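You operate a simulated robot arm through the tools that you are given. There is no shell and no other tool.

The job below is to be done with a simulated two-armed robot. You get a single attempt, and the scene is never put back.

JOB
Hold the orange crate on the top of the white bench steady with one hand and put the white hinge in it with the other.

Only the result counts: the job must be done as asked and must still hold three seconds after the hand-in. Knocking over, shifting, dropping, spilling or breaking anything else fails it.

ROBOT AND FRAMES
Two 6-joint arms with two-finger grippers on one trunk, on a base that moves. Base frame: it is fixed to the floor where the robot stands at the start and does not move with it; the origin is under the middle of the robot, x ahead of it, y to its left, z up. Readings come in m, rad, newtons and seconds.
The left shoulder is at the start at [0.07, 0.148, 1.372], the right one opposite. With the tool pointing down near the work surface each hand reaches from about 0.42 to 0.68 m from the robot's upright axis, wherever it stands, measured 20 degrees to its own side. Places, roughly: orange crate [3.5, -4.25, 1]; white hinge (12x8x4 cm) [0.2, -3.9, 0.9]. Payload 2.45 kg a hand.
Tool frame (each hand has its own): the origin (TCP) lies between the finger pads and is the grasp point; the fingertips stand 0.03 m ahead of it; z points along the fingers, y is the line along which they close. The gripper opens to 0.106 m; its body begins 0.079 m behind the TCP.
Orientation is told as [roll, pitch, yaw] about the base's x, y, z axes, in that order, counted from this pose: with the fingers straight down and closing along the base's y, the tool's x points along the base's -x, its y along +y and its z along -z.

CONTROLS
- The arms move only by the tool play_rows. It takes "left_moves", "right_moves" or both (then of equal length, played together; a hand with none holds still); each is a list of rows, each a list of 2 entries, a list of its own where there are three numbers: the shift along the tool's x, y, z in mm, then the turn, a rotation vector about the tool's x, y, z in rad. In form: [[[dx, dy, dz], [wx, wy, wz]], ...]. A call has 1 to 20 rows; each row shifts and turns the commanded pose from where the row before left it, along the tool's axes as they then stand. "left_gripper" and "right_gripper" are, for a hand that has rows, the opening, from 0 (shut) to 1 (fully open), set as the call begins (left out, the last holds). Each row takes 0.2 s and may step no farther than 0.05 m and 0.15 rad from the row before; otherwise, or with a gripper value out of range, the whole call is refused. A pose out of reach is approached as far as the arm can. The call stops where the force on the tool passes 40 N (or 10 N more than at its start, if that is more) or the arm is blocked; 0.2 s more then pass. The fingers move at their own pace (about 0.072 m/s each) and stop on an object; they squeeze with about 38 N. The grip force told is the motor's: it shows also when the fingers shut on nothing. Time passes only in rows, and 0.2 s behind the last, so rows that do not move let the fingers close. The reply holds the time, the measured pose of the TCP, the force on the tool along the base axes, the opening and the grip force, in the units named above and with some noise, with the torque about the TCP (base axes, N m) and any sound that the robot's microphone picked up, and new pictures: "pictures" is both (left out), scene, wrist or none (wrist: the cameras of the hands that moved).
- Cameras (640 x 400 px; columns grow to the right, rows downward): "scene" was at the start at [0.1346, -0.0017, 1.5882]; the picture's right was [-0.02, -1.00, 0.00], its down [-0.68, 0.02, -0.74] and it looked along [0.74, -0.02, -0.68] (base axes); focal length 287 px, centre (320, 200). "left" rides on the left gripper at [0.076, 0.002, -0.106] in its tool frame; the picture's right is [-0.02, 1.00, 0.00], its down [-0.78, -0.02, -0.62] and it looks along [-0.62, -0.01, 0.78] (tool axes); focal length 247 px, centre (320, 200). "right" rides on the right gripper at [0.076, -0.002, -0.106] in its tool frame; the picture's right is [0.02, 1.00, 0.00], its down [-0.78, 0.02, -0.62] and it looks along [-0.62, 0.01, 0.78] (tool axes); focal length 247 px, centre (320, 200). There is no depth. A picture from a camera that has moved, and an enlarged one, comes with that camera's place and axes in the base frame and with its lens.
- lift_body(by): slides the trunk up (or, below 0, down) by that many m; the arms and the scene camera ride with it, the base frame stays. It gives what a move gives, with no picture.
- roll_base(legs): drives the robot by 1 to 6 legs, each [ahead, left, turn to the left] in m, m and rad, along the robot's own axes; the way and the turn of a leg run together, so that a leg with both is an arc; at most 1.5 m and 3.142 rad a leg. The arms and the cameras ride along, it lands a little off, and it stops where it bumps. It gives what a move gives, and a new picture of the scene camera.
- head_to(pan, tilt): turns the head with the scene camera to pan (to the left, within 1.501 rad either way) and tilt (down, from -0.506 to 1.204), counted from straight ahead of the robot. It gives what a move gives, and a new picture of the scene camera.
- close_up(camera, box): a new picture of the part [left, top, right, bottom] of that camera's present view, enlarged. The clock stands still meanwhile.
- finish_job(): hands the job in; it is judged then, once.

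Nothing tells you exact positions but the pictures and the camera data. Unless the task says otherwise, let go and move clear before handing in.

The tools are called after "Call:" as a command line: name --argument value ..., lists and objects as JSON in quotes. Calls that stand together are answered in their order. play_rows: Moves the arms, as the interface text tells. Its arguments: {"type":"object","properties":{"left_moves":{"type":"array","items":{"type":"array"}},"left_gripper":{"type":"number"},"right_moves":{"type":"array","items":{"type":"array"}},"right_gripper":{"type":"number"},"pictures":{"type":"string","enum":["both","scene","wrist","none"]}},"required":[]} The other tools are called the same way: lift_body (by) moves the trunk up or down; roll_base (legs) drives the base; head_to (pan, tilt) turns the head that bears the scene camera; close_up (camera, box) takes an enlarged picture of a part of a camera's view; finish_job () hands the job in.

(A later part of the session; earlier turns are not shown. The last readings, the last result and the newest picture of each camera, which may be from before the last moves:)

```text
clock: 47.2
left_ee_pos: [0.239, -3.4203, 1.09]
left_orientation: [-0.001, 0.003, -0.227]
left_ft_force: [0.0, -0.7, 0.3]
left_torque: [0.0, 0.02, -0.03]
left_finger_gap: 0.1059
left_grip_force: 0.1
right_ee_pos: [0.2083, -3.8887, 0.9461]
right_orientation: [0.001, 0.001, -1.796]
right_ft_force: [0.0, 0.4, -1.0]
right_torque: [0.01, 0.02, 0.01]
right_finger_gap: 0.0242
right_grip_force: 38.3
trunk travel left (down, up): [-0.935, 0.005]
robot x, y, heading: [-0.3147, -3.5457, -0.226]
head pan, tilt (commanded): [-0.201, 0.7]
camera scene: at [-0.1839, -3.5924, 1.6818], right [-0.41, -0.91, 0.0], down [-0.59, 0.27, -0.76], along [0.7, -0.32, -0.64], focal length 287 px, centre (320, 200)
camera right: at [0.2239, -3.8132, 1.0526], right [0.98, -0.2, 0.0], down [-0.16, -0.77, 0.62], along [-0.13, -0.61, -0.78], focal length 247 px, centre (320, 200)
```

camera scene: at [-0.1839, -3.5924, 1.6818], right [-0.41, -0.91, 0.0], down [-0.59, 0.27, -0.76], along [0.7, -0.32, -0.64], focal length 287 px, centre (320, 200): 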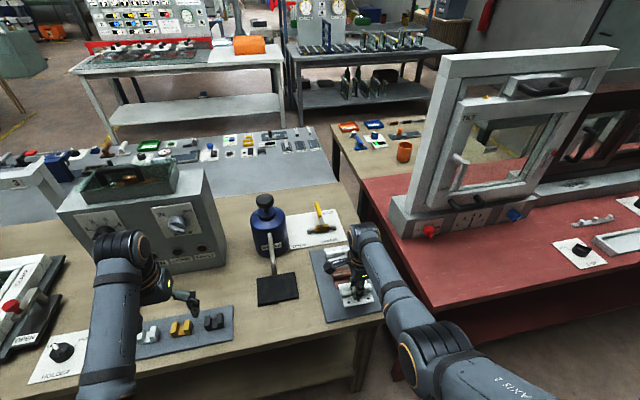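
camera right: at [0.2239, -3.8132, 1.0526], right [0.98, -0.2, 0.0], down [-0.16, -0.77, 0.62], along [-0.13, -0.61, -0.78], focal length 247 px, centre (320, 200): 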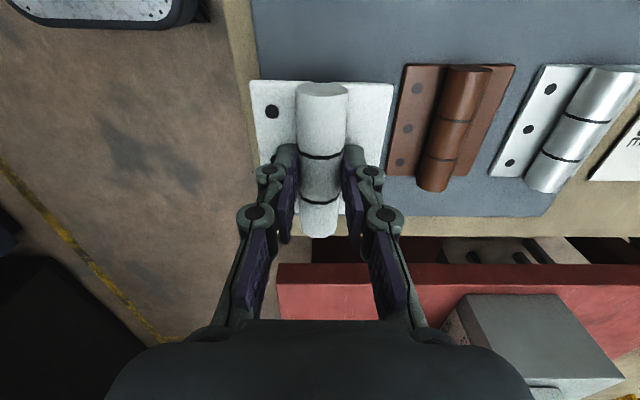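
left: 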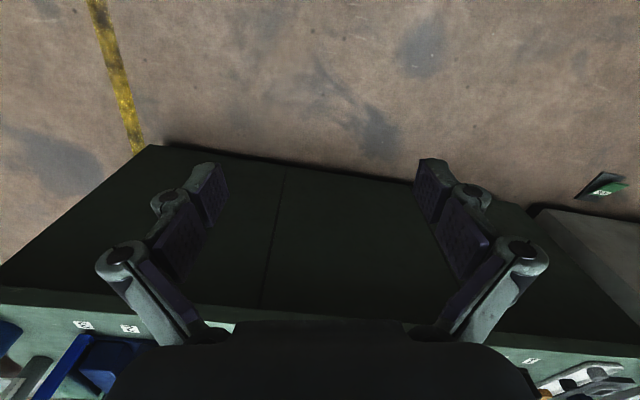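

The hinge is up with the grip. I'll lift to about 1.13 m and then enlarge the view of the white bench from here.

Call:
play_rows --right_moves '[[[0, 0, -30], [0, 0, 0]], [[0, 0, -40], [0, 0, 0]], [[0, 0, -40], [0, 0, 0]], [[0, 0, -40], [0, 0, 0]], [[0, 0, -30], [0, 0, 0]], [[0, 0, 0], [0, 0, 0]]]' --right_gripper 0.0 --pictures "wrist"

Call:
close_up --camera "scene" --box '[60, 0, 380, 200]'

Call:
close_up --camera "scene" --box '[200, 0, 328, 80]'

```text
clock: 48.6
left_ee_pos: [0.2392, -3.4208, 1.0886]
left_orientation: [0.0, 0.002, -0.226]
left_ft_force: [-0.1, 0.0, 0.0]
left_torque: [0.01, 0.01, 0.01]
left_finger_gap: 0.1059
left_grip_force: 0.1
right_ee_pos: [0.208, -3.8881, 1.1261]
right_orientation: [-0.002, 0.001, -1.799]
right_ft_force: [0.1, 0.0, -0.8]
right_torque: [0.02, -0.01, 0.0]
right_finger_gap: 0.0243
right_grip_force: 38.0
trunk travel left (down, up): [-0.935, 0.005]
robot x, y, heading: [-0.3163, -3.5464, -0.224]
head pan, tilt (commanded): [-0.201, 0.7]
camera right: at [0.2237, -3.8132, 1.2323], right [0.98, -0.2, 0.0], down [-0.16, -0.77, 0.62], along [-0.13, -0.61, -0.78], focal length 247 px, centre (320, 200)
```

right: 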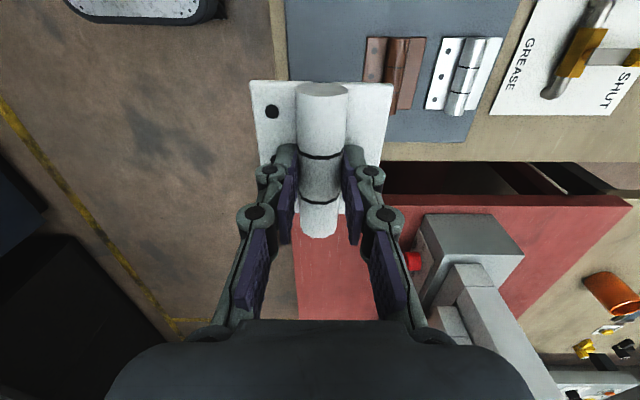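

```text
2.00 times, centred on (220, 100) of scene
camera zoom: at [-0.1838, -3.5925, 1.6818], right [-0.41, -0.91, 0.0], down [-0.59, 0.27, -0.76], along [0.7, -0.32, -0.64], focal length 574 px, centre (520, 400)
```

zoom: 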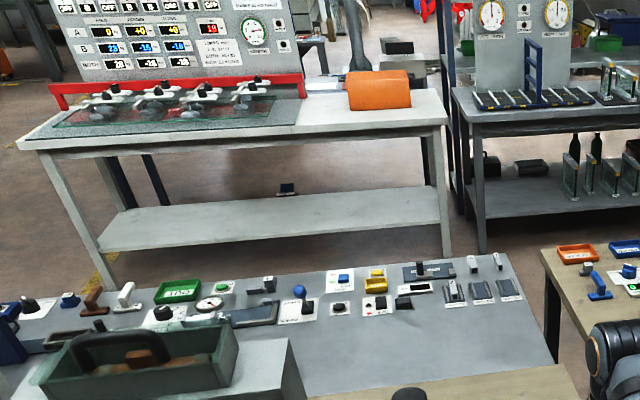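

```text
5.00 times, centred on (264, 40) of scene
camera zoom: at [-0.1838, -3.5925, 1.6818], right [-0.41, -0.91, 0.0], down [-0.59, 0.27, -0.76], along [0.7, -0.32, -0.64], focal length 1435 px, centre (600, 1000)
```

zoom: 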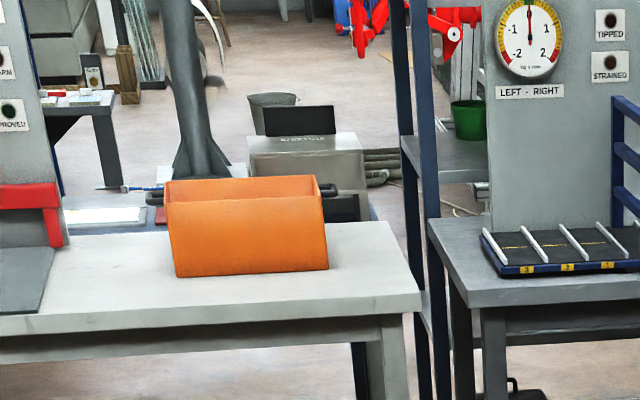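

The crate is a box about 34 cm wide, 24 cm deep and 15 cm high, with handles on its ends. I triangulate it at about [3.46, -4.37], with its near wall about 0.30 m behind the white bench's front edge and the bench top at about 0.855. I'll look down at my own base to learn how close I can drive.

Call:
head_to --pan 0.0 --tilt 1.2

```text
clock: 49.6
left_ee_pos: [0.2393, -3.4198, 1.0891]
left_orientation: [0.001, 0.001, -0.227]
left_ft_force: [0.2, -0.3, 0.2]
left_torque: [0.02, -0.03, -0.04]
left_finger_gap: 0.106
left_grip_force: 0.0
right_ee_pos: [0.2073, -3.8896, 1.1257]
right_orientation: [0.001, 0.0, -1.797]
right_ft_force: [0.2, -0.5, -1.1]
right_torque: [-0.01, 0.03, 0.03]
right_finger_gap: 0.0245
right_grip_force: 37.5
trunk travel left (down, up): [-0.935, 0.005]
robot x, y, heading: [-0.3122, -3.5438, -0.226]
head pan, tilt (commanded): [0.0, 1.201]
camera scene: at [-0.2069, -3.5696, 1.6459], right [-0.22, -0.97, 0.0], down [-0.91, 0.21, -0.36], along [0.35, -0.08, -0.93], focal length 287 px, centre (320, 200)
```

scene: 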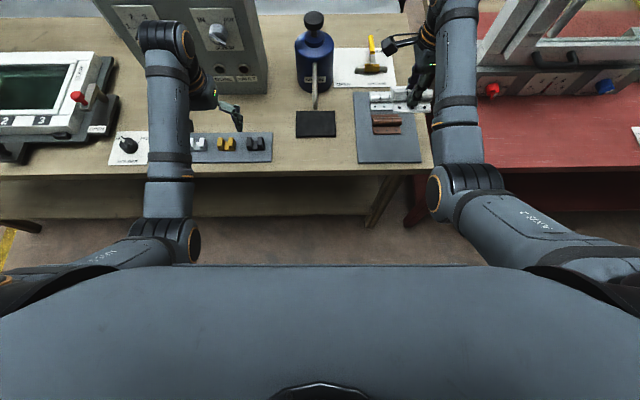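

The base doesn't show ahead of about 0.35 m, so I can stand with the bench edge roughly 0.4 m from my axis. I'll back off, strafe left along the aisle past the bench ends, then look before crossing to the white bench.

Call:
roll_base --legs '[[-0.34, 0.0, 0.0], [0.0, 1.25, 0.0], [0.0, 1.2, 0.0]]'

Call:
head_to --pan 0.0 --tilt 0.45

```text
clock: 63.4
left_ee_pos: [0.4405, -0.9459, 1.09]
left_orientation: [0.002, 0.002, -0.22]
left_ft_force: [-0.4, 1.4, 0.5]
left_torque: [0.05, 0.0, 0.03]
left_finger_gap: 0.106
left_grip_force: 0.0
right_ee_pos: [0.4123, -1.4144, 1.1256]
right_orientation: [0.0, 0.0, -1.791]
right_ft_force: [1.5, 0.0, -1.0]
right_torque: [0.0, 0.05, 0.0]
right_finger_gap: 0.0244
right_grip_force: 37.8
trunk travel left (down, up): [-0.935, 0.005]
robot x, y, heading: [-0.1094, -1.0728, -0.226]
head pan, tilt (commanded): [0.0, 1.201]
camera scene: at [-0.0038, -1.0986, 1.6458], right [-0.22, -0.98, 0.0], down [-0.91, 0.2, -0.36], along [0.35, -0.08, -0.93], focal length 287 px, centre (320, 200)
```

scene: 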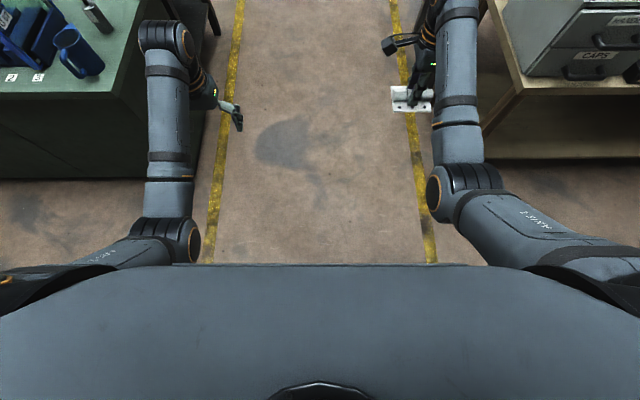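

```text
clock: 64.5
left_ee_pos: [0.442, -0.9449, 1.0895]
left_orientation: [0.0, 0.001, -0.219]
left_ft_force: [0.8, 0.2, 0.7]
left_torque: [0.03, -0.01, -0.01]
left_finger_gap: 0.106
left_grip_force: 0.1
right_ee_pos: [0.4119, -1.414, 1.1257]
right_orientation: [0.0, 0.0, -1.791]
right_ft_force: [0.0, -0.9, -1.2]
right_torque: [0.01, 0.0, -0.01]
right_finger_gap: 0.0243
right_grip_force: 38.1
trunk travel left (down, up): [-0.935, 0.005]
robot x, y, heading: [-0.1062, -1.0754, -0.219]
head pan, tilt (commanded): [0.0, 0.45]
camera scene: at [0.0314, -1.1058, 1.7039], right [-0.22, -0.98, 0.0], down [-0.43, 0.1, -0.9], along [0.88, -0.2, -0.44], focal length 287 px, centre (320, 200)
```

scene: 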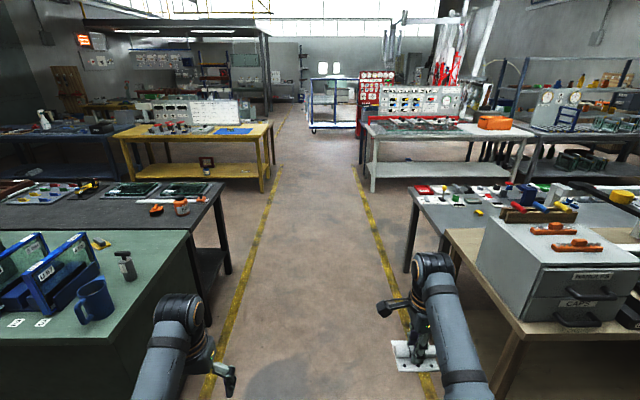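

The cross passage is clear and about 1.4 m wide, and the room's real turn is about -0.20 rad. I'll drive through it towards the white bench, stopping short of the line of its front edge.

Call:
roll_base --legs '[[0.0, 0.0, 0.022], [1.45, 0.0, 0.0], [1.3, 0.0, 0.0]]'

Call:
head_to --pan -0.7 --tilt 0.45

```text
clock: 78.2
left_ee_pos: [3.1278, -1.4978, 1.09]
left_orientation: [0.001, -0.001, -0.208]
left_ft_force: [0.4, 0.3, 0.9]
left_torque: [0.03, -0.01, -0.02]
left_finger_gap: 0.1062
left_grip_force: 0.0
right_ee_pos: [3.104, -1.968, 1.1253]
right_orientation: [0.0, 0.001, -1.779]
right_ft_force: [0.8, -0.5, -0.7]
right_torque: [0.03, 0.01, -0.01]
right_finger_gap: 0.0243
right_grip_force: 38.4
trunk travel left (down, up): [-0.935, 0.005]
robot x, y, heading: [2.5794, -1.6313, -0.207]
head pan, tilt (commanded): [0.0, 0.45]
camera scene: at [2.719, -1.6629, 1.7041], right [-0.21, -0.98, 0.0], down [-0.43, 0.09, -0.9], along [0.88, -0.19, -0.43], focal length 287 px, centre (320, 200)
```

scene: 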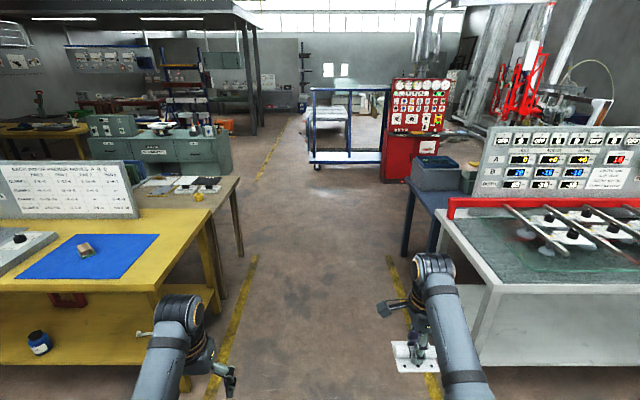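

```text
clock: 79.2
left_ee_pos: [3.1278, -1.4972, 1.09]
left_orientation: [0.0, 0.003, -0.208]
left_ft_force: [-0.1, 0.7, 1.2]
left_torque: [-0.01, 0.02, -0.01]
left_finger_gap: 0.106
left_grip_force: 0.1
right_ee_pos: [3.1056, -1.9677, 1.1267]
right_orientation: [0.001, -0.001, -1.778]
right_ft_force: [0.3, 0.2, -0.2]
right_torque: [0.0, -0.01, 0.02]
right_finger_gap: 0.0242
right_grip_force: 38.3
trunk travel left (down, up): [-0.935, 0.005]
robot x, y, heading: [2.5846, -1.6328, -0.209]
head pan, tilt (commanded): [-0.7, 0.45]
camera scene: at [2.6864, -1.7164, 1.704], right [-0.79, -0.62, 0.0], down [-0.27, 0.34, -0.9], along [0.55, -0.71, -0.44], focal length 287 px, centre (320, 200)
```

scene: 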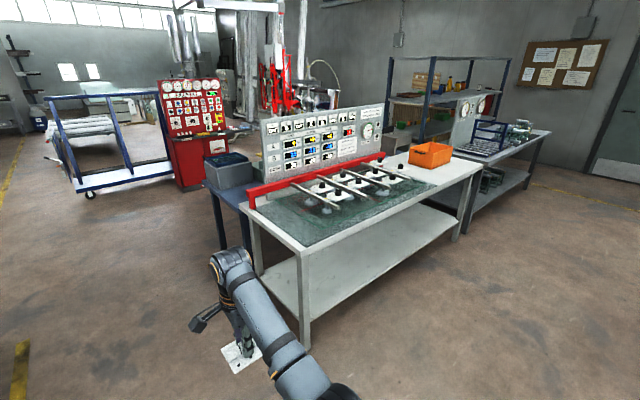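

The way along the bench front is free and the crate is at its right end. I'll strafe right in front of the bench, keeping the hands short of its edge, until I'm level with the crate.

Call:
roll_base --legs '[[0.0, -1.25, 0.0], [0.0, -1.15, 0.0]]'

Call:
head_to --pan 0.0 --tilt 0.6

Call:
close_up --camera "scene" --box '[200, 100, 440, 250]'

```text
clock: 91.0
left_ee_pos: [2.6393, -3.8393, 1.089]
left_orientation: [0.002, 0.002, -0.206]
left_ft_force: [0.2, 0.4, 0.1]
left_torque: [0.0, -0.01, -0.01]
left_finger_gap: 0.1058
left_grip_force: 0.1
right_ee_pos: [2.615, -4.3082, 1.126]
right_orientation: [-0.001, 0.002, -1.776]
right_ft_force: [-0.2, 0.2, -1.6]
right_torque: [0.02, -0.03, 0.01]
right_finger_gap: 0.0243
right_grip_force: 38.9
trunk travel left (down, up): [-0.935, 0.005]
robot x, y, heading: [2.0918, -3.9763, -0.21]
head pan, tilt (commanded): [-0.7, 0.45]
camera scene: at [2.1972, -4.0574, 1.704], right [-0.79, -0.62, 0.0], down [-0.27, 0.34, -0.9], along [0.55, -0.71, -0.44], focal length 287 px, centre (320, 200)
```

scene: 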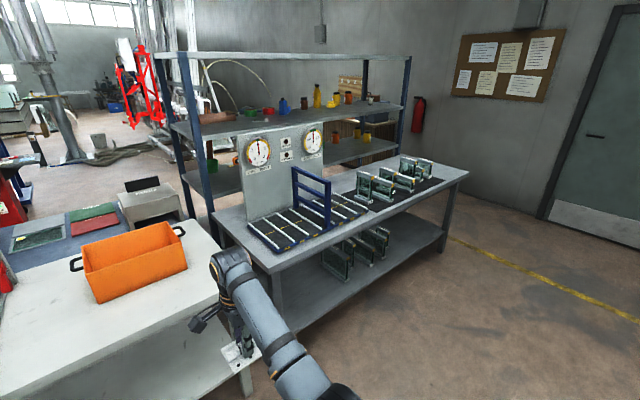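

```text
clock: 92.0
left_ee_pos: [2.6382, -3.8393, 1.0897]
left_orientation: [-0.001, 0.001, -0.206]
left_ft_force: [0.4, 0.8, -0.2]
left_torque: [-0.02, 0.02, 0.03]
left_finger_gap: 0.1058
left_grip_force: 0.1
right_ee_pos: [2.6143, -4.3077, 1.1254]
right_orientation: [-0.001, -0.001, -1.777]
right_ft_force: [-0.1, -0.6, -0.8]
right_torque: [-0.02, 0.01, 0.0]
right_finger_gap: 0.0242
right_grip_force: 37.9
trunk travel left (down, up): [-0.935, 0.005]
robot x, y, heading: [2.0876, -3.9744, -0.209]
head pan, tilt (commanded): [0.0, 0.6]
camera scene: at [2.2268, -4.0041, 1.6905], right [-0.21, -0.98, 0.0], down [-0.55, 0.12, -0.82], along [0.81, -0.17, -0.57], focal length 287 px, centre (320, 200)
```

scene: 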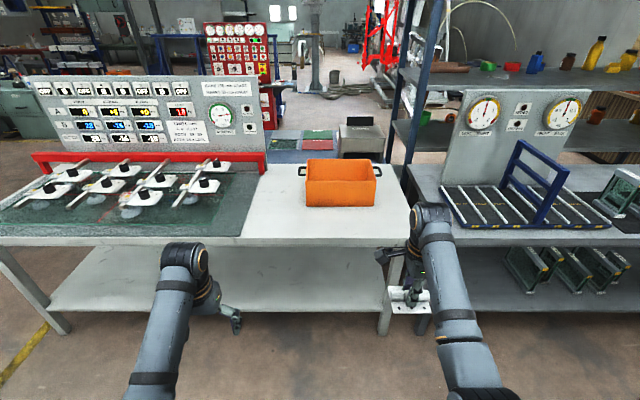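

```text
2.67 times, centred on (320, 175) of scene
camera zoom: at [2.2268, -4.0041, 1.6905], right [-0.21, -0.98, 0.0], down [-0.55, 0.12, -0.82], along [0.81, -0.17, -0.57], focal length 765 px, centre (320, 267)
```

zoom: 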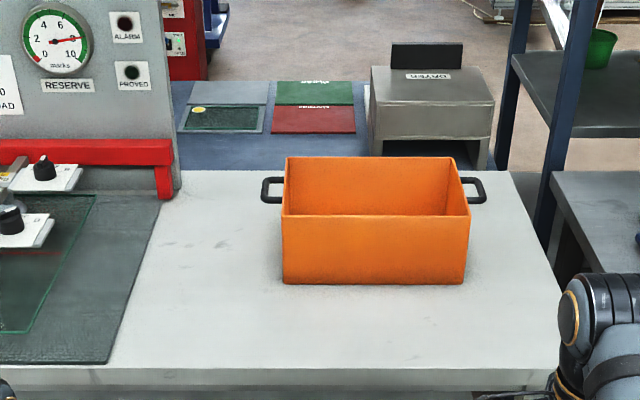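

Now the crate is plain: vertical walls about 34 x 24 x 15 cm, rim at about 1.00 m, near wall 1.31 m ahead of my axis and its middle 0.10 m to my right, with the bench edge 1.07 m ahead. I'll close in with a first drive and measure again.

Call:
roll_base --legs '[[0.48, -0.09, -0.006]]'

Call:
head_to --pan 0.0 --tilt 0.85

```text
clock: 94.9
left_ee_pos: [3.0868, -4.0286, 1.0911]
left_orientation: [0.0, -0.001, -0.214]
left_ft_force: [-0.5, -0.3, 0.6]
left_torque: [0.0, 0.02, -0.02]
left_finger_gap: 0.106
left_grip_force: 0.1
right_ee_pos: [3.0609, -4.4979, 1.1261]
right_orientation: [0.0, 0.0, -1.784]
right_ft_force: [0.1, 0.1, -1.2]
right_torque: [0.01, 0.0, 0.0]
right_finger_gap: 0.0243
right_grip_force: 38.1
trunk travel left (down, up): [-0.935, 0.005]
robot x, y, heading: [2.5396, -4.1653, -0.213]
head pan, tilt (commanded): [0.0, 0.6]
camera scene: at [2.6733, -4.1918, 1.6907], right [-0.21, -0.98, 0.0], down [-0.55, 0.12, -0.83], along [0.81, -0.17, -0.56], focal length 287 px, centre (320, 200)
```

scene: 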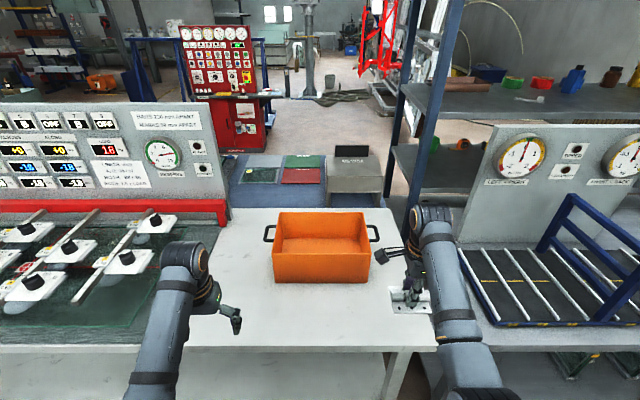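

```text
clock: 95.7
left_ee_pos: [3.0877, -4.0303, 1.09]
left_orientation: [0.0, 0.001, -0.212]
left_ft_force: [-0.3, 0.4, -0.3]
left_torque: [0.0, 0.01, 0.01]
left_finger_gap: 0.1059
left_grip_force: 0.1
right_ee_pos: [3.0621, -4.4985, 1.1258]
right_orientation: [-0.003, 0.001, -1.784]
right_ft_force: [0.2, -0.1, -0.4]
right_torque: [0.03, 0.02, 0.03]
right_finger_gap: 0.0244
right_grip_force: 37.7
trunk travel left (down, up): [-0.935, 0.005]
robot x, y, heading: [2.5414, -4.1627, -0.215]
head pan, tilt (commanded): [0.0, 0.85]
camera scene: at [2.6659, -4.1907, 1.6696], right [-0.21, -0.98, 0.0], down [-0.73, 0.16, -0.66], along [0.65, -0.14, -0.75], focal length 287 px, centre (320, 200)
```

scene: 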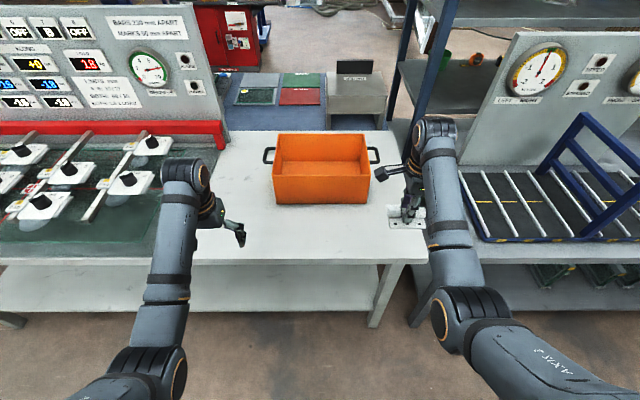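

Call:
close_up --camera "scene" --box '[240, 120, 400, 220]'

Call:
close_up --camera "scene" --box '[220, 180, 460, 330]'

Call:
close_up --camera "left" --box '[0, 0, 640, 400]'

```text
4.00 times, centred on (320, 170) of scene
camera zoom: at [2.6659, -4.1907, 1.6696], right [-0.21, -0.98, 0.0], down [-0.73, 0.16, -0.66], along [0.65, -0.14, -0.75], focal length 1148 px, centre (320, 320)
```

zoom: 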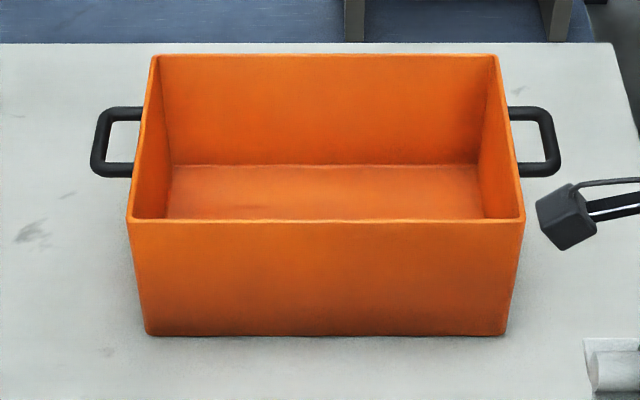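

```text
2.67 times, centred on (340, 255) of scene
camera zoom: at [2.6659, -4.1907, 1.6696], right [-0.21, -0.98, 0.0], down [-0.73, 0.16, -0.66], along [0.65, -0.14, -0.75], focal length 765 px, centre (267, 53)
```

zoom: 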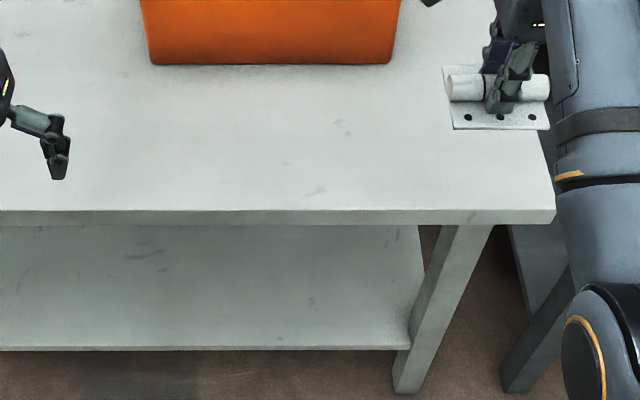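

```text
1.00 times, centred on (320, 200) of left (not enlarged: the box is as wide or as high as the picture)
camera zoom: at [3.013, -4.0127, 1.1951], right [0.23, 0.97, 0.0], down [0.76, -0.18, 0.62], along [0.6, -0.14, -0.78], focal length 247 px, centre (320, 200)
```

zoom: 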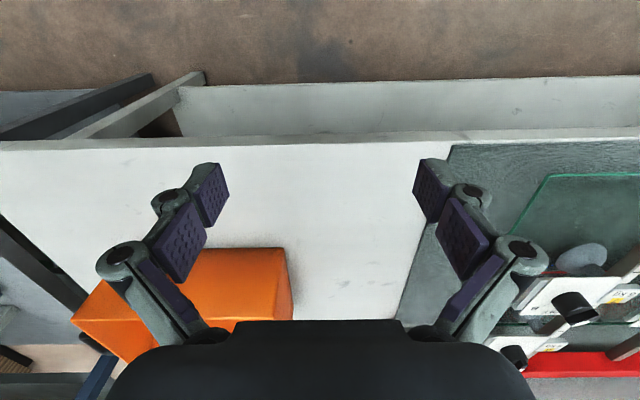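

The near wall is 0.825 m ahead with its rim at z ≈ 1.003, the crate spans +0.162 to -0.172 m sideways, and the bench edge is 0.59 m ahead with its legs set in another 6 cm. I'll turn the left gripper 90° so it can straddle the near wall, then move 0.24 m closer.

Call:
play_rows --left_moves '[[[0, 0, 0], [0, 0, 0.1428]], [[0, 0, 0], [0, 0, 0.1428]], [[0, 0, 0], [0, 0, 0.1428]], [[0, 0, 0], [0, 0, 0.1428]], [[0, 0, 0], [0, 0, 0.1428]], [[0, 0, 0], [0, 0, 0.1428]], [[0, 0, 0], [0, 0, 0.1428]], [[0, 0, 0], [0, 0, 0.1428]], [[0, 0, 0], [0, 0, 0.1428]], [[0, 0, 0], [0, 0, 0.1428]], [[0, 0, 0], [0, 0, 0.1428]]]' --left_gripper 1.0

```text
clock: 98.1
left_ee_pos: [3.0872, -4.0297, 1.0896]
left_orientation: [-0.003, 0.001, -1.787]
left_ft_force: [0.2, 0.3, -0.2]
left_torque: [-0.01, 0.03, 0.06]
left_finger_gap: 0.1062
left_grip_force: 0.0
right_ee_pos: [3.0626, -4.4993, 1.1259]
right_orientation: [-0.001, 0.001, -1.784]
right_ft_force: [-0.7, 0.2, -0.7]
right_torque: [-0.04, 0.01, 0.01]
right_finger_gap: 0.0245
right_grip_force: 38.3
trunk travel left (down, up): [-0.935, 0.005]
robot x, y, heading: [2.5361, -4.161, -0.21]
head pan, tilt (commanded): [0.0, 0.85]
camera scene: at [2.6654, -4.1905, 1.6696], right [-0.21, -0.98, 0.0], down [-0.73, 0.16, -0.66], along [0.64, -0.14, -0.75], focal length 287 px, centre (320, 200)
camera left: at [3.1048, -3.9559, 1.1951], right [0.97, -0.23, 0.0], down [-0.18, -0.76, 0.62], along [-0.15, -0.6, -0.78], focal length 247 px, centre (320, 200)
```

scene: 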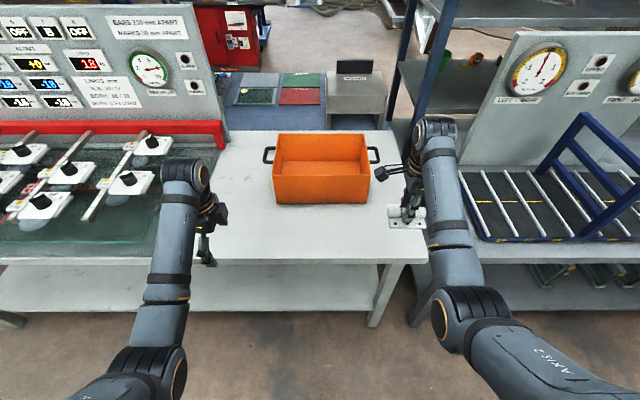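
left: 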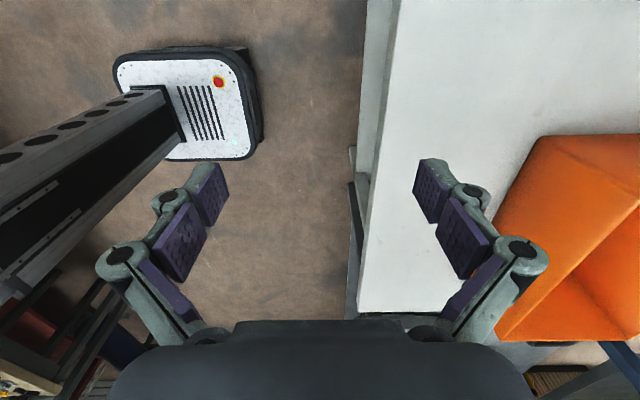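

The left wrist camera shows my base: its front is only about 0.25 m ahead of the axis. So I can drive 0.28 m, which leaves the bench's shelf and legs more than 10 cm clear.

Call:
roll_base --legs '[[0.28, 0.0, 0.0]]'

Call:
head_to --pan 0.0 --tilt 1.0

Call:
close_up --camera "left" --box '[0, 0, 640, 400]'

Call:
close_up --camera "scene" --box '[200, 60, 440, 210]'

```text
clock: 100.1
left_ee_pos: [3.36, -4.0867, 1.0902]
left_orientation: [-0.001, -0.001, -1.781]
left_ft_force: [-0.7, 0.1, -0.6]
left_torque: [0.02, 0.02, 0.02]
left_finger_gap: 0.1061
left_grip_force: 0.1
right_ee_pos: [3.3353, -4.5563, 1.1272]
right_orientation: [0.001, 0.0, -1.782]
right_ft_force: [-0.5, 0.9, -0.4]
right_torque: [0.03, -0.01, 0.03]
right_finger_gap: 0.0241
right_grip_force: 38.2
trunk travel left (down, up): [-0.935, 0.005]
robot x, y, heading: [2.8101, -4.2213, -0.207]
head pan, tilt (commanded): [0.0, 0.85]
camera scene: at [2.9371, -4.2486, 1.6698], right [-0.21, -0.98, 0.0], down [-0.73, 0.16, -0.66], along [0.65, -0.14, -0.75], focal length 287 px, centre (320, 200)
```

scene: 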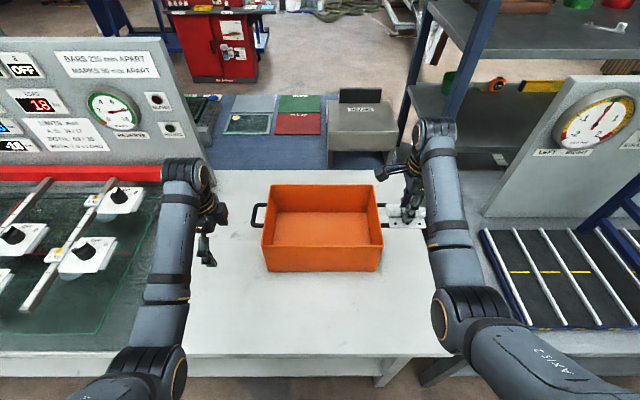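

```text
clock: 100.8
left_ee_pos: [3.3616, -4.0876, 1.09]
left_orientation: [0.001, 0.0, -1.78]
left_ft_force: [-0.2, 0.2, 0.6]
left_torque: [0.0, 0.02, -0.01]
left_finger_gap: 0.1059
left_grip_force: 0.1
right_ee_pos: [3.3367, -4.5575, 1.126]
right_orientation: [-0.004, 0.001, -1.781]
right_ft_force: [-0.3, -0.2, -1.2]
right_torque: [-0.02, 0.02, 0.0]
right_finger_gap: 0.0244
right_grip_force: 38.3
trunk travel left (down, up): [-0.935, 0.005]
robot x, y, heading: [2.8135, -4.2222, -0.21]
head pan, tilt (commanded): [0.0, 1.0]
camera scene: at [2.9315, -4.2474, 1.6585], right [-0.21, -0.98, 0.0], down [-0.82, 0.18, -0.54], along [0.53, -0.11, -0.84], focal length 287 px, centre (320, 200)
```

scene: 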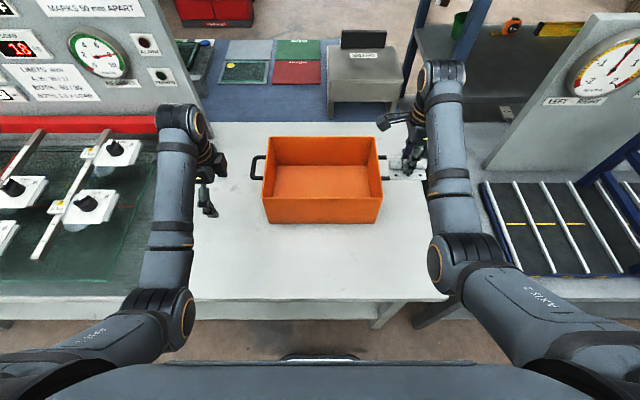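

```text
1.00 times, centred on (320, 200) of left (not enlarged: the box is as wide or as high as the picture)
camera zoom: at [3.3786, -4.0139, 1.1951], right [0.97, -0.23, 0.0], down [-0.18, -0.76, 0.62], along [-0.14, -0.6, -0.78], focal length 247 px, centre (320, 200)
```

zoom: 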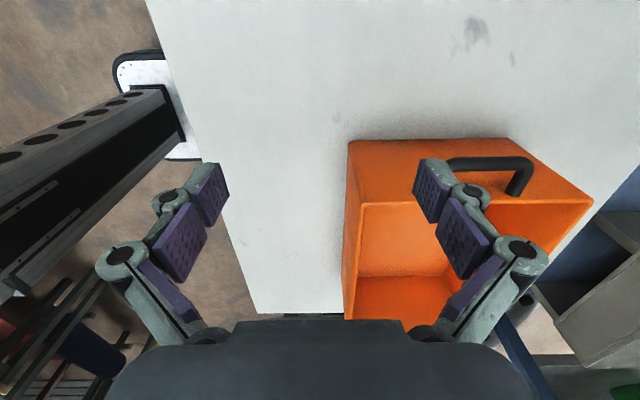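

```text
2.67 times, centred on (320, 135) of scene
camera zoom: at [2.9315, -4.2474, 1.6585], right [-0.21, -0.98, 0.0], down [-0.82, 0.18, -0.54], along [0.53, -0.11, -0.84], focal length 765 px, centre (320, 373)
```

zoom: 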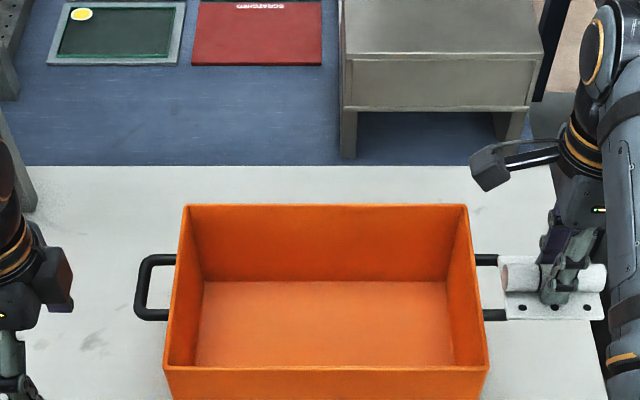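

The near rim lies about 41 mm ahead of the left TCP, and the left wall 82 mm to its right. I'll move the left hand above the near wall, about 6 cm right of the left corner, and check the alignment before going down.

Call:
play_rows --left_moves '[[[-36, 10, 0], [0, 0, 0]], [[-36, 10, 0], [0, 0, 0]], [[-36, 11, 0], [0, 0, 0]], [[-36, 10, 0], [0, 0, 0]], [[0, 0, 0], [0, 0, 0]]]' --left_gripper 1.0

```text
clock: 102.0
left_ee_pos: [3.3759, -4.2221, 1.0864]
left_orientation: [-0.002, 0.024, -1.766]
left_ft_force: [0.3, -0.7, 0.2]
left_torque: [0.0, 0.04, 0.0]
left_finger_gap: 0.1058
left_grip_force: 0.1
right_ee_pos: [3.3369, -4.5566, 1.1248]
right_orientation: [0.001, 0.0, -1.782]
right_ft_force: [-0.2, 0.0, -1.4]
right_torque: [0.0, -0.04, 0.01]
right_finger_gap: 0.0242
right_grip_force: 38.6
trunk travel left (down, up): [-0.935, 0.005]
robot x, y, heading: [2.8117, -4.2232, -0.212]
head pan, tilt (commanded): [0.0, 1.0]
camera scene: at [2.9317, -4.2467, 1.6584], right [-0.21, -0.98, 0.0], down [-0.82, 0.18, -0.54], along [0.53, -0.11, -0.84], focal length 287 px, centre (320, 200)
camera left: at [3.3915, -4.1503, 1.1937], right [0.98, -0.22, 0.0], down [-0.17, -0.78, 0.6], along [-0.13, -0.59, -0.8], focal length 247 px, centre (320, 200)
```

scene: 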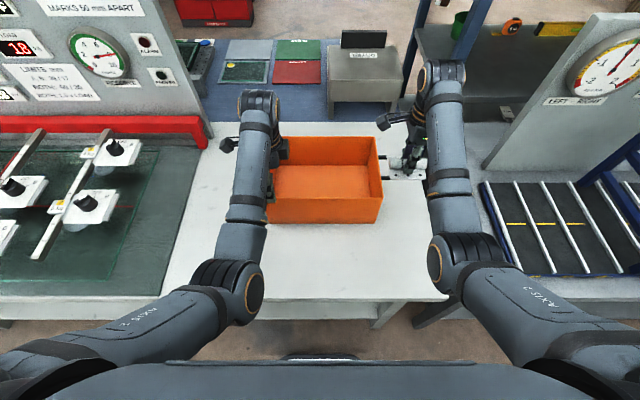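
left: 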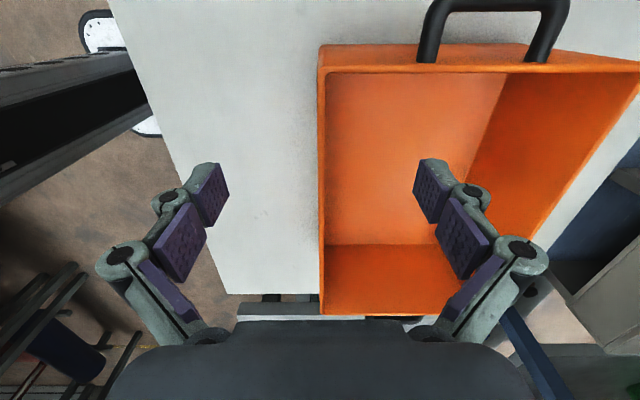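

The near wall is now nearly midway between the open fingers, but the left hand lags its target a little. I'll let it settle and see.

Call:
play_rows --left_moves '[[[0, 0, 0], [0, 0, 0]], [[0, 0, 0], [0, 0, 0]], [[0, 0, 0], [0, 0, 0]]]' --left_gripper 1.0 --pictures "wrist"

Call:
close_up --camera "scene" --box '[200, 60, 440, 210]'

```text
clock: 102.8
left_ee_pos: [3.3764, -4.224, 1.0891]
left_orientation: [0.004, 0.022, -1.768]
left_ft_force: [-0.5, 0.3, 0.0]
left_torque: [0.03, 0.02, 0.03]
left_finger_gap: 0.1061
left_grip_force: 0.0
right_ee_pos: [3.3373, -4.558, 1.1243]
right_orientation: [0.0, -0.001, -1.781]
right_ft_force: [-0.3, 0.2, -0.9]
right_torque: [0.02, -0.01, 0.0]
right_finger_gap: 0.0246
right_grip_force: 38.4
trunk travel left (down, up): [-0.935, 0.005]
robot x, y, heading: [2.8129, -4.2244, -0.215]
head pan, tilt (commanded): [0.0, 1.0]
camera left: at [3.3922, -4.152, 1.1961], right [0.98, -0.22, 0.0], down [-0.17, -0.78, 0.6], along [-0.13, -0.59, -0.8], focal length 247 px, centre (320, 200)
```

left: 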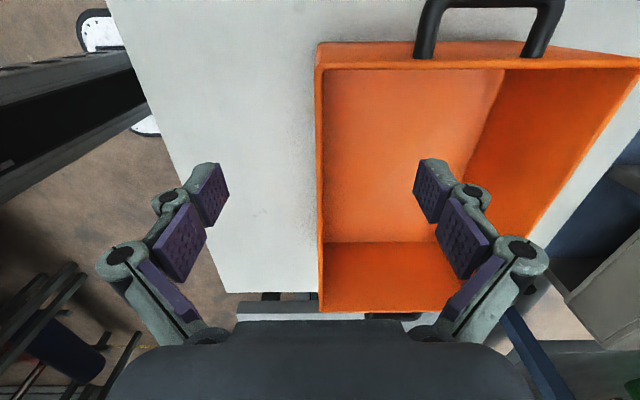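

```text
2.67 times, centred on (320, 135) of scene
camera zoom: at [2.9315, -4.2474, 1.6585], right [-0.21, -0.98, 0.0], down [-0.82, 0.18, -0.54], along [0.53, -0.11, -0.84], focal length 765 px, centre (320, 373)
```

zoom: 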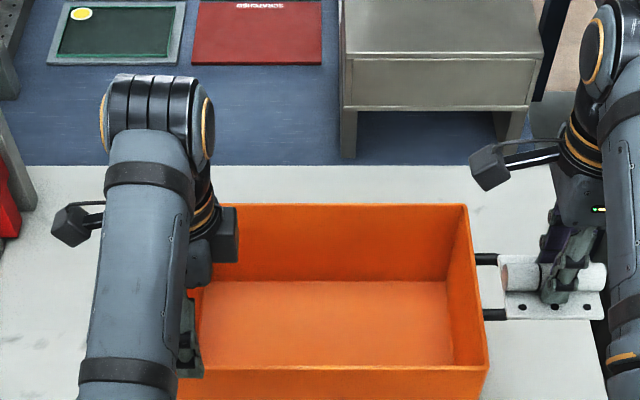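

The left hand sits at its reach limit sideways, but the wall is centred between the fingers there, 4 cm from the left corner, which will do. I'll shift the command back 16 mm so it is reachable, and check.

Call:
play_rows --left_moves '[[[16, 0, 0], [0, 0, 0]], [[0, 0, 0], [0, 0, 0]], [[0, 0, 0], [0, 0, 0]]]' --left_gripper 0.7 --pictures "wrist"

Call:
close_up --camera "left" --box '[240, 40, 400, 140]'

```text
clock: 103.6
left_ee_pos: [3.3755, -4.2214, 1.0887]
left_orientation: [-0.003, -0.001, -1.781]
left_ft_force: [-0.4, 0.2, -0.2]
left_torque: [-0.03, 0.02, -0.01]
left_finger_gap: 0.0739
left_grip_force: 0.0
right_ee_pos: [3.3371, -4.5576, 1.1251]
right_orientation: [-0.001, 0.0, -1.781]
right_ft_force: [0.8, -0.4, 0.0]
right_torque: [0.0, 0.0, 0.01]
right_finger_gap: 0.0241
right_grip_force: 37.9
trunk travel left (down, up): [-0.935, 0.005]
robot x, y, heading: [2.8118, -4.2169, -0.208]
head pan, tilt (commanded): [0.0, 1.0]
camera left: at [3.3914, -4.1483, 1.1944], right [0.97, -0.23, 0.0], down [-0.18, -0.76, 0.62], along [-0.15, -0.6, -0.78], focal length 247 px, centre (320, 200)
```

left: 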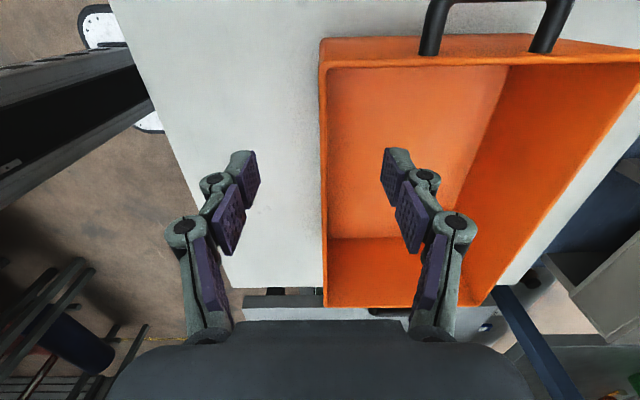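

```text
4.00 times, centred on (320, 90) of left
camera zoom: at [3.3914, -4.1483, 1.1944], right [0.97, -0.23, 0.0], down [-0.18, -0.76, 0.62], along [-0.15, -0.6, -0.78], focal length 988 px, centre (320, 640)
```

zoom: 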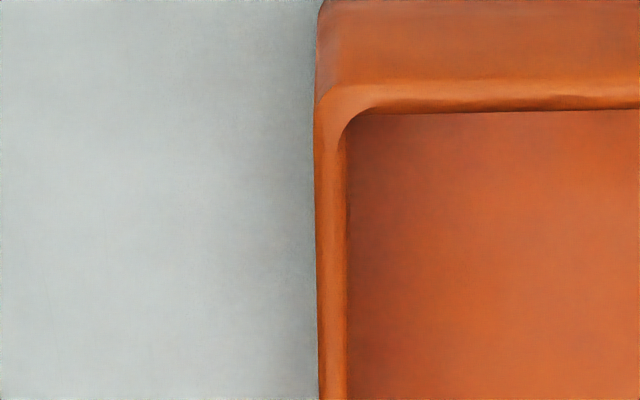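

The hand is true now. The wall is 2 mm ahead of the finger midplane and 5 mm thick, so I'll correct that and go down in steps to straddle it.

Call:
play_rows --left_moves '[[[0, 2.3, 15], [0, 0, 0]], [[0, 0, 20], [0, 0, 0]], [[0, 0, 20], [0, 0, 0]], [[0, 0, 10], [0, 0, 0]], [[0, 0, 0], [0, 0, 0]]]' --left_gripper 0.6 --pictures "both"

Call:
close_up --camera "left" --box '[240, 80, 400, 180]'

```text
clock: 104.8
left_ee_pos: [3.3776, -4.2212, 1.0243]
left_orientation: [-0.001, 0.0, -1.78]
left_ft_force: [-0.7, 0.0, -0.5]
left_torque: [0.0, 0.0, -0.01]
left_finger_gap: 0.0634
left_grip_force: 0.1
right_ee_pos: [3.3362, -4.5583, 1.1254]
right_orientation: [0.0, 0.0, -1.781]
right_ft_force: [0.1, -0.4, -0.3]
right_torque: [0.04, 0.04, -0.01]
right_finger_gap: 0.0243
right_grip_force: 38.4
trunk travel left (down, up): [-0.935, 0.005]
robot x, y, heading: [2.813, -4.2241, -0.211]
head pan, tilt (commanded): [0.0, 1.0]
camera scene: at [2.9315, -4.2476, 1.6584], right [-0.21, -0.98, 0.0], down [-0.82, 0.18, -0.54], along [0.53, -0.11, -0.84], focal length 287 px, centre (320, 200)
camera left: at [3.3941, -4.1478, 1.1299], right [0.97, -0.23, 0.0], down [-0.18, -0.76, 0.62], along [-0.14, -0.6, -0.78], focal length 247 px, centre (320, 200)
```

scene: 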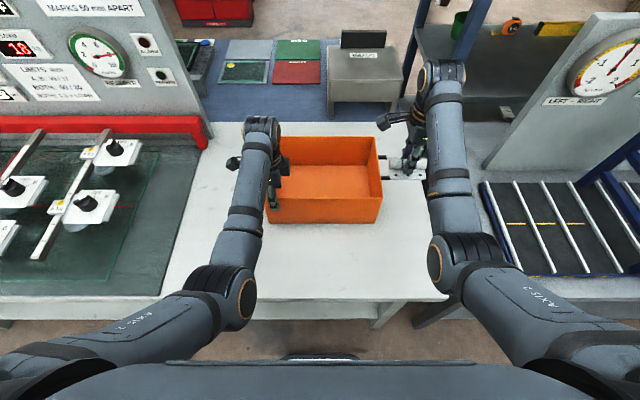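
left: 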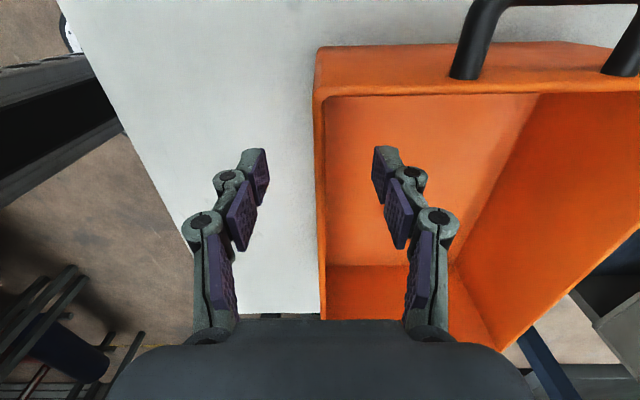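

```text
4.00 times, centred on (320, 130) of left
camera zoom: at [3.3941, -4.1478, 1.1299], right [0.97, -0.23, 0.0], down [-0.18, -0.76, 0.62], along [-0.14, -0.6, -0.78], focal length 988 px, centre (320, 480)
```

zoom: 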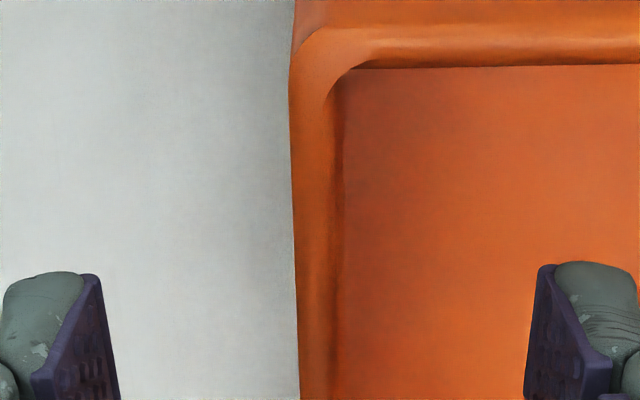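

Call:
play_rows --left_moves '[[[0, -0.7, 12], [0, 0, 0]], [[0, 0, 12], [0, 0, 0]], [[0, 0, 8], [0, 0, 0]], [[0, 0, 0], [0, 0, 0]]]' --left_gripper 0.35 --pictures "both"

Call:
close_up --camera "left" --box '[240, 120, 400, 220]'

```text
clock: 105.8
left_ee_pos: [3.3758, -4.2208, 0.9914]
left_orientation: [-0.003, -0.001, -1.78]
left_ft_force: [0.9, -0.1, 0.2]
left_torque: [-0.02, 0.02, -0.02]
left_finger_gap: 0.037
left_grip_force: 0.0
right_ee_pos: [3.3366, -4.5565, 1.1247]
right_orientation: [0.001, 0.001, -1.784]
right_ft_force: [0.1, -0.1, -0.6]
right_torque: [0.01, 0.01, -0.01]
right_finger_gap: 0.0239
right_grip_force: 38.2
trunk travel left (down, up): [-0.935, 0.005]
robot x, y, heading: [2.8135, -4.2233, -0.211]
head pan, tilt (commanded): [0.0, 1.0]
camera scene: at [2.9315, -4.2475, 1.6584], right [-0.21, -0.98, 0.0], down [-0.82, 0.18, -0.54], along [0.53, -0.11, -0.84], focal length 287 px, centre (320, 200)
camera left: at [3.3935, -4.1473, 1.0978], right [0.97, -0.23, 0.0], down [-0.18, -0.76, 0.62], along [-0.14, -0.6, -0.78], focal length 247 px, centre (320, 200)
```

scene: 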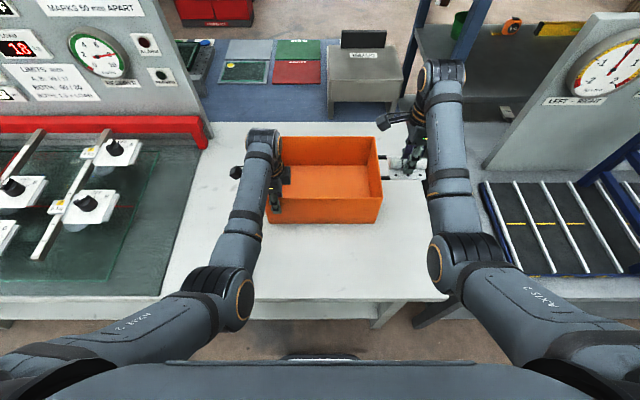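
left: 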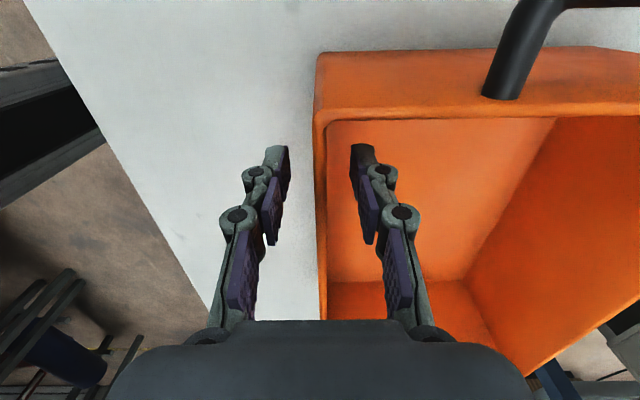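

```text
4.00 times, centred on (320, 170) of left
camera zoom: at [3.3935, -4.1473, 1.0978], right [0.97, -0.23, 0.0], down [-0.18, -0.76, 0.62], along [-0.14, -0.6, -0.78], focal length 988 px, centre (320, 320)
```

zoom: 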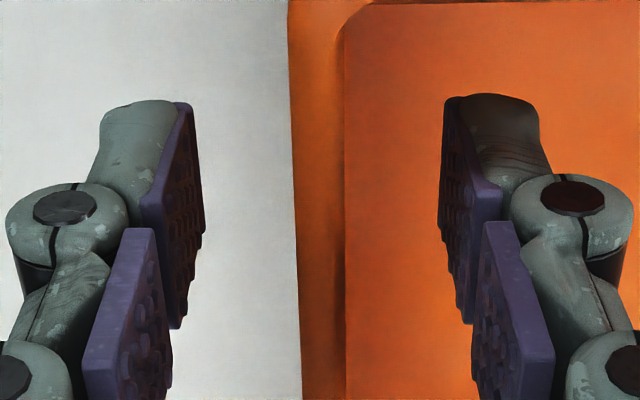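

The pads are symmetric about the wall. I'll close to a small gap first to check the centring, before gripping.

Call:
play_rows --left_moves '[[[0, 0, 0], [0, 0, 0]], [[0, 0, 0], [0, 0, 0]], [[0, 0, 0], [0, 0, 0]]]' --left_gripper 0.13 --pictures "none"

Call:
close_up --camera "left" --box '[240, 120, 400, 220]'

```text
clock: 106.6
left_ee_pos: [3.3761, -4.2221, 0.9914]
left_orientation: [-0.002, 0.0, -1.782]
left_ft_force: [0.0, 0.5, 0.1]
left_torque: [-0.04, -0.01, 0.0]
left_finger_gap: 0.0138
left_grip_force: 0.0
right_ee_pos: [3.335, -4.5575, 1.1253]
right_orientation: [0.0, 0.0, -1.782]
right_ft_force: [-0.2, -0.1, -1.0]
right_torque: [-0.02, 0.0, 0.0]
right_finger_gap: 0.0242
right_grip_force: 37.7
trunk travel left (down, up): [-0.935, 0.005]
robot x, y, heading: [2.8114, -4.2219, -0.211]
head pan, tilt (commanded): [0.0, 1.0]
```

```text
4.00 times, centred on (320, 170) of left
camera zoom: at [3.3935, -4.1474, 1.0979], right [0.97, -0.23, 0.0], down [-0.18, -0.76, 0.62], along [-0.14, -0.6, -0.78], focal length 988 px, centre (320, 320)
```

zoom: 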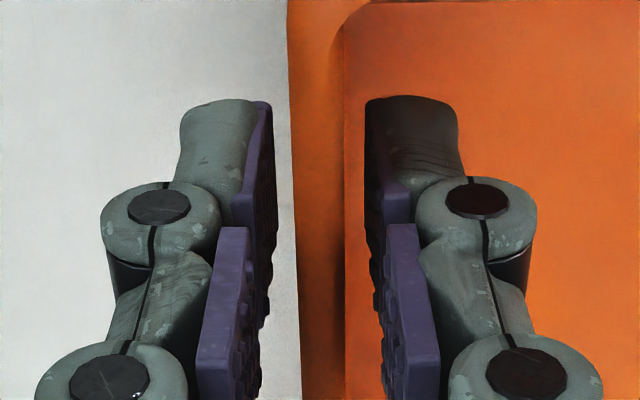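

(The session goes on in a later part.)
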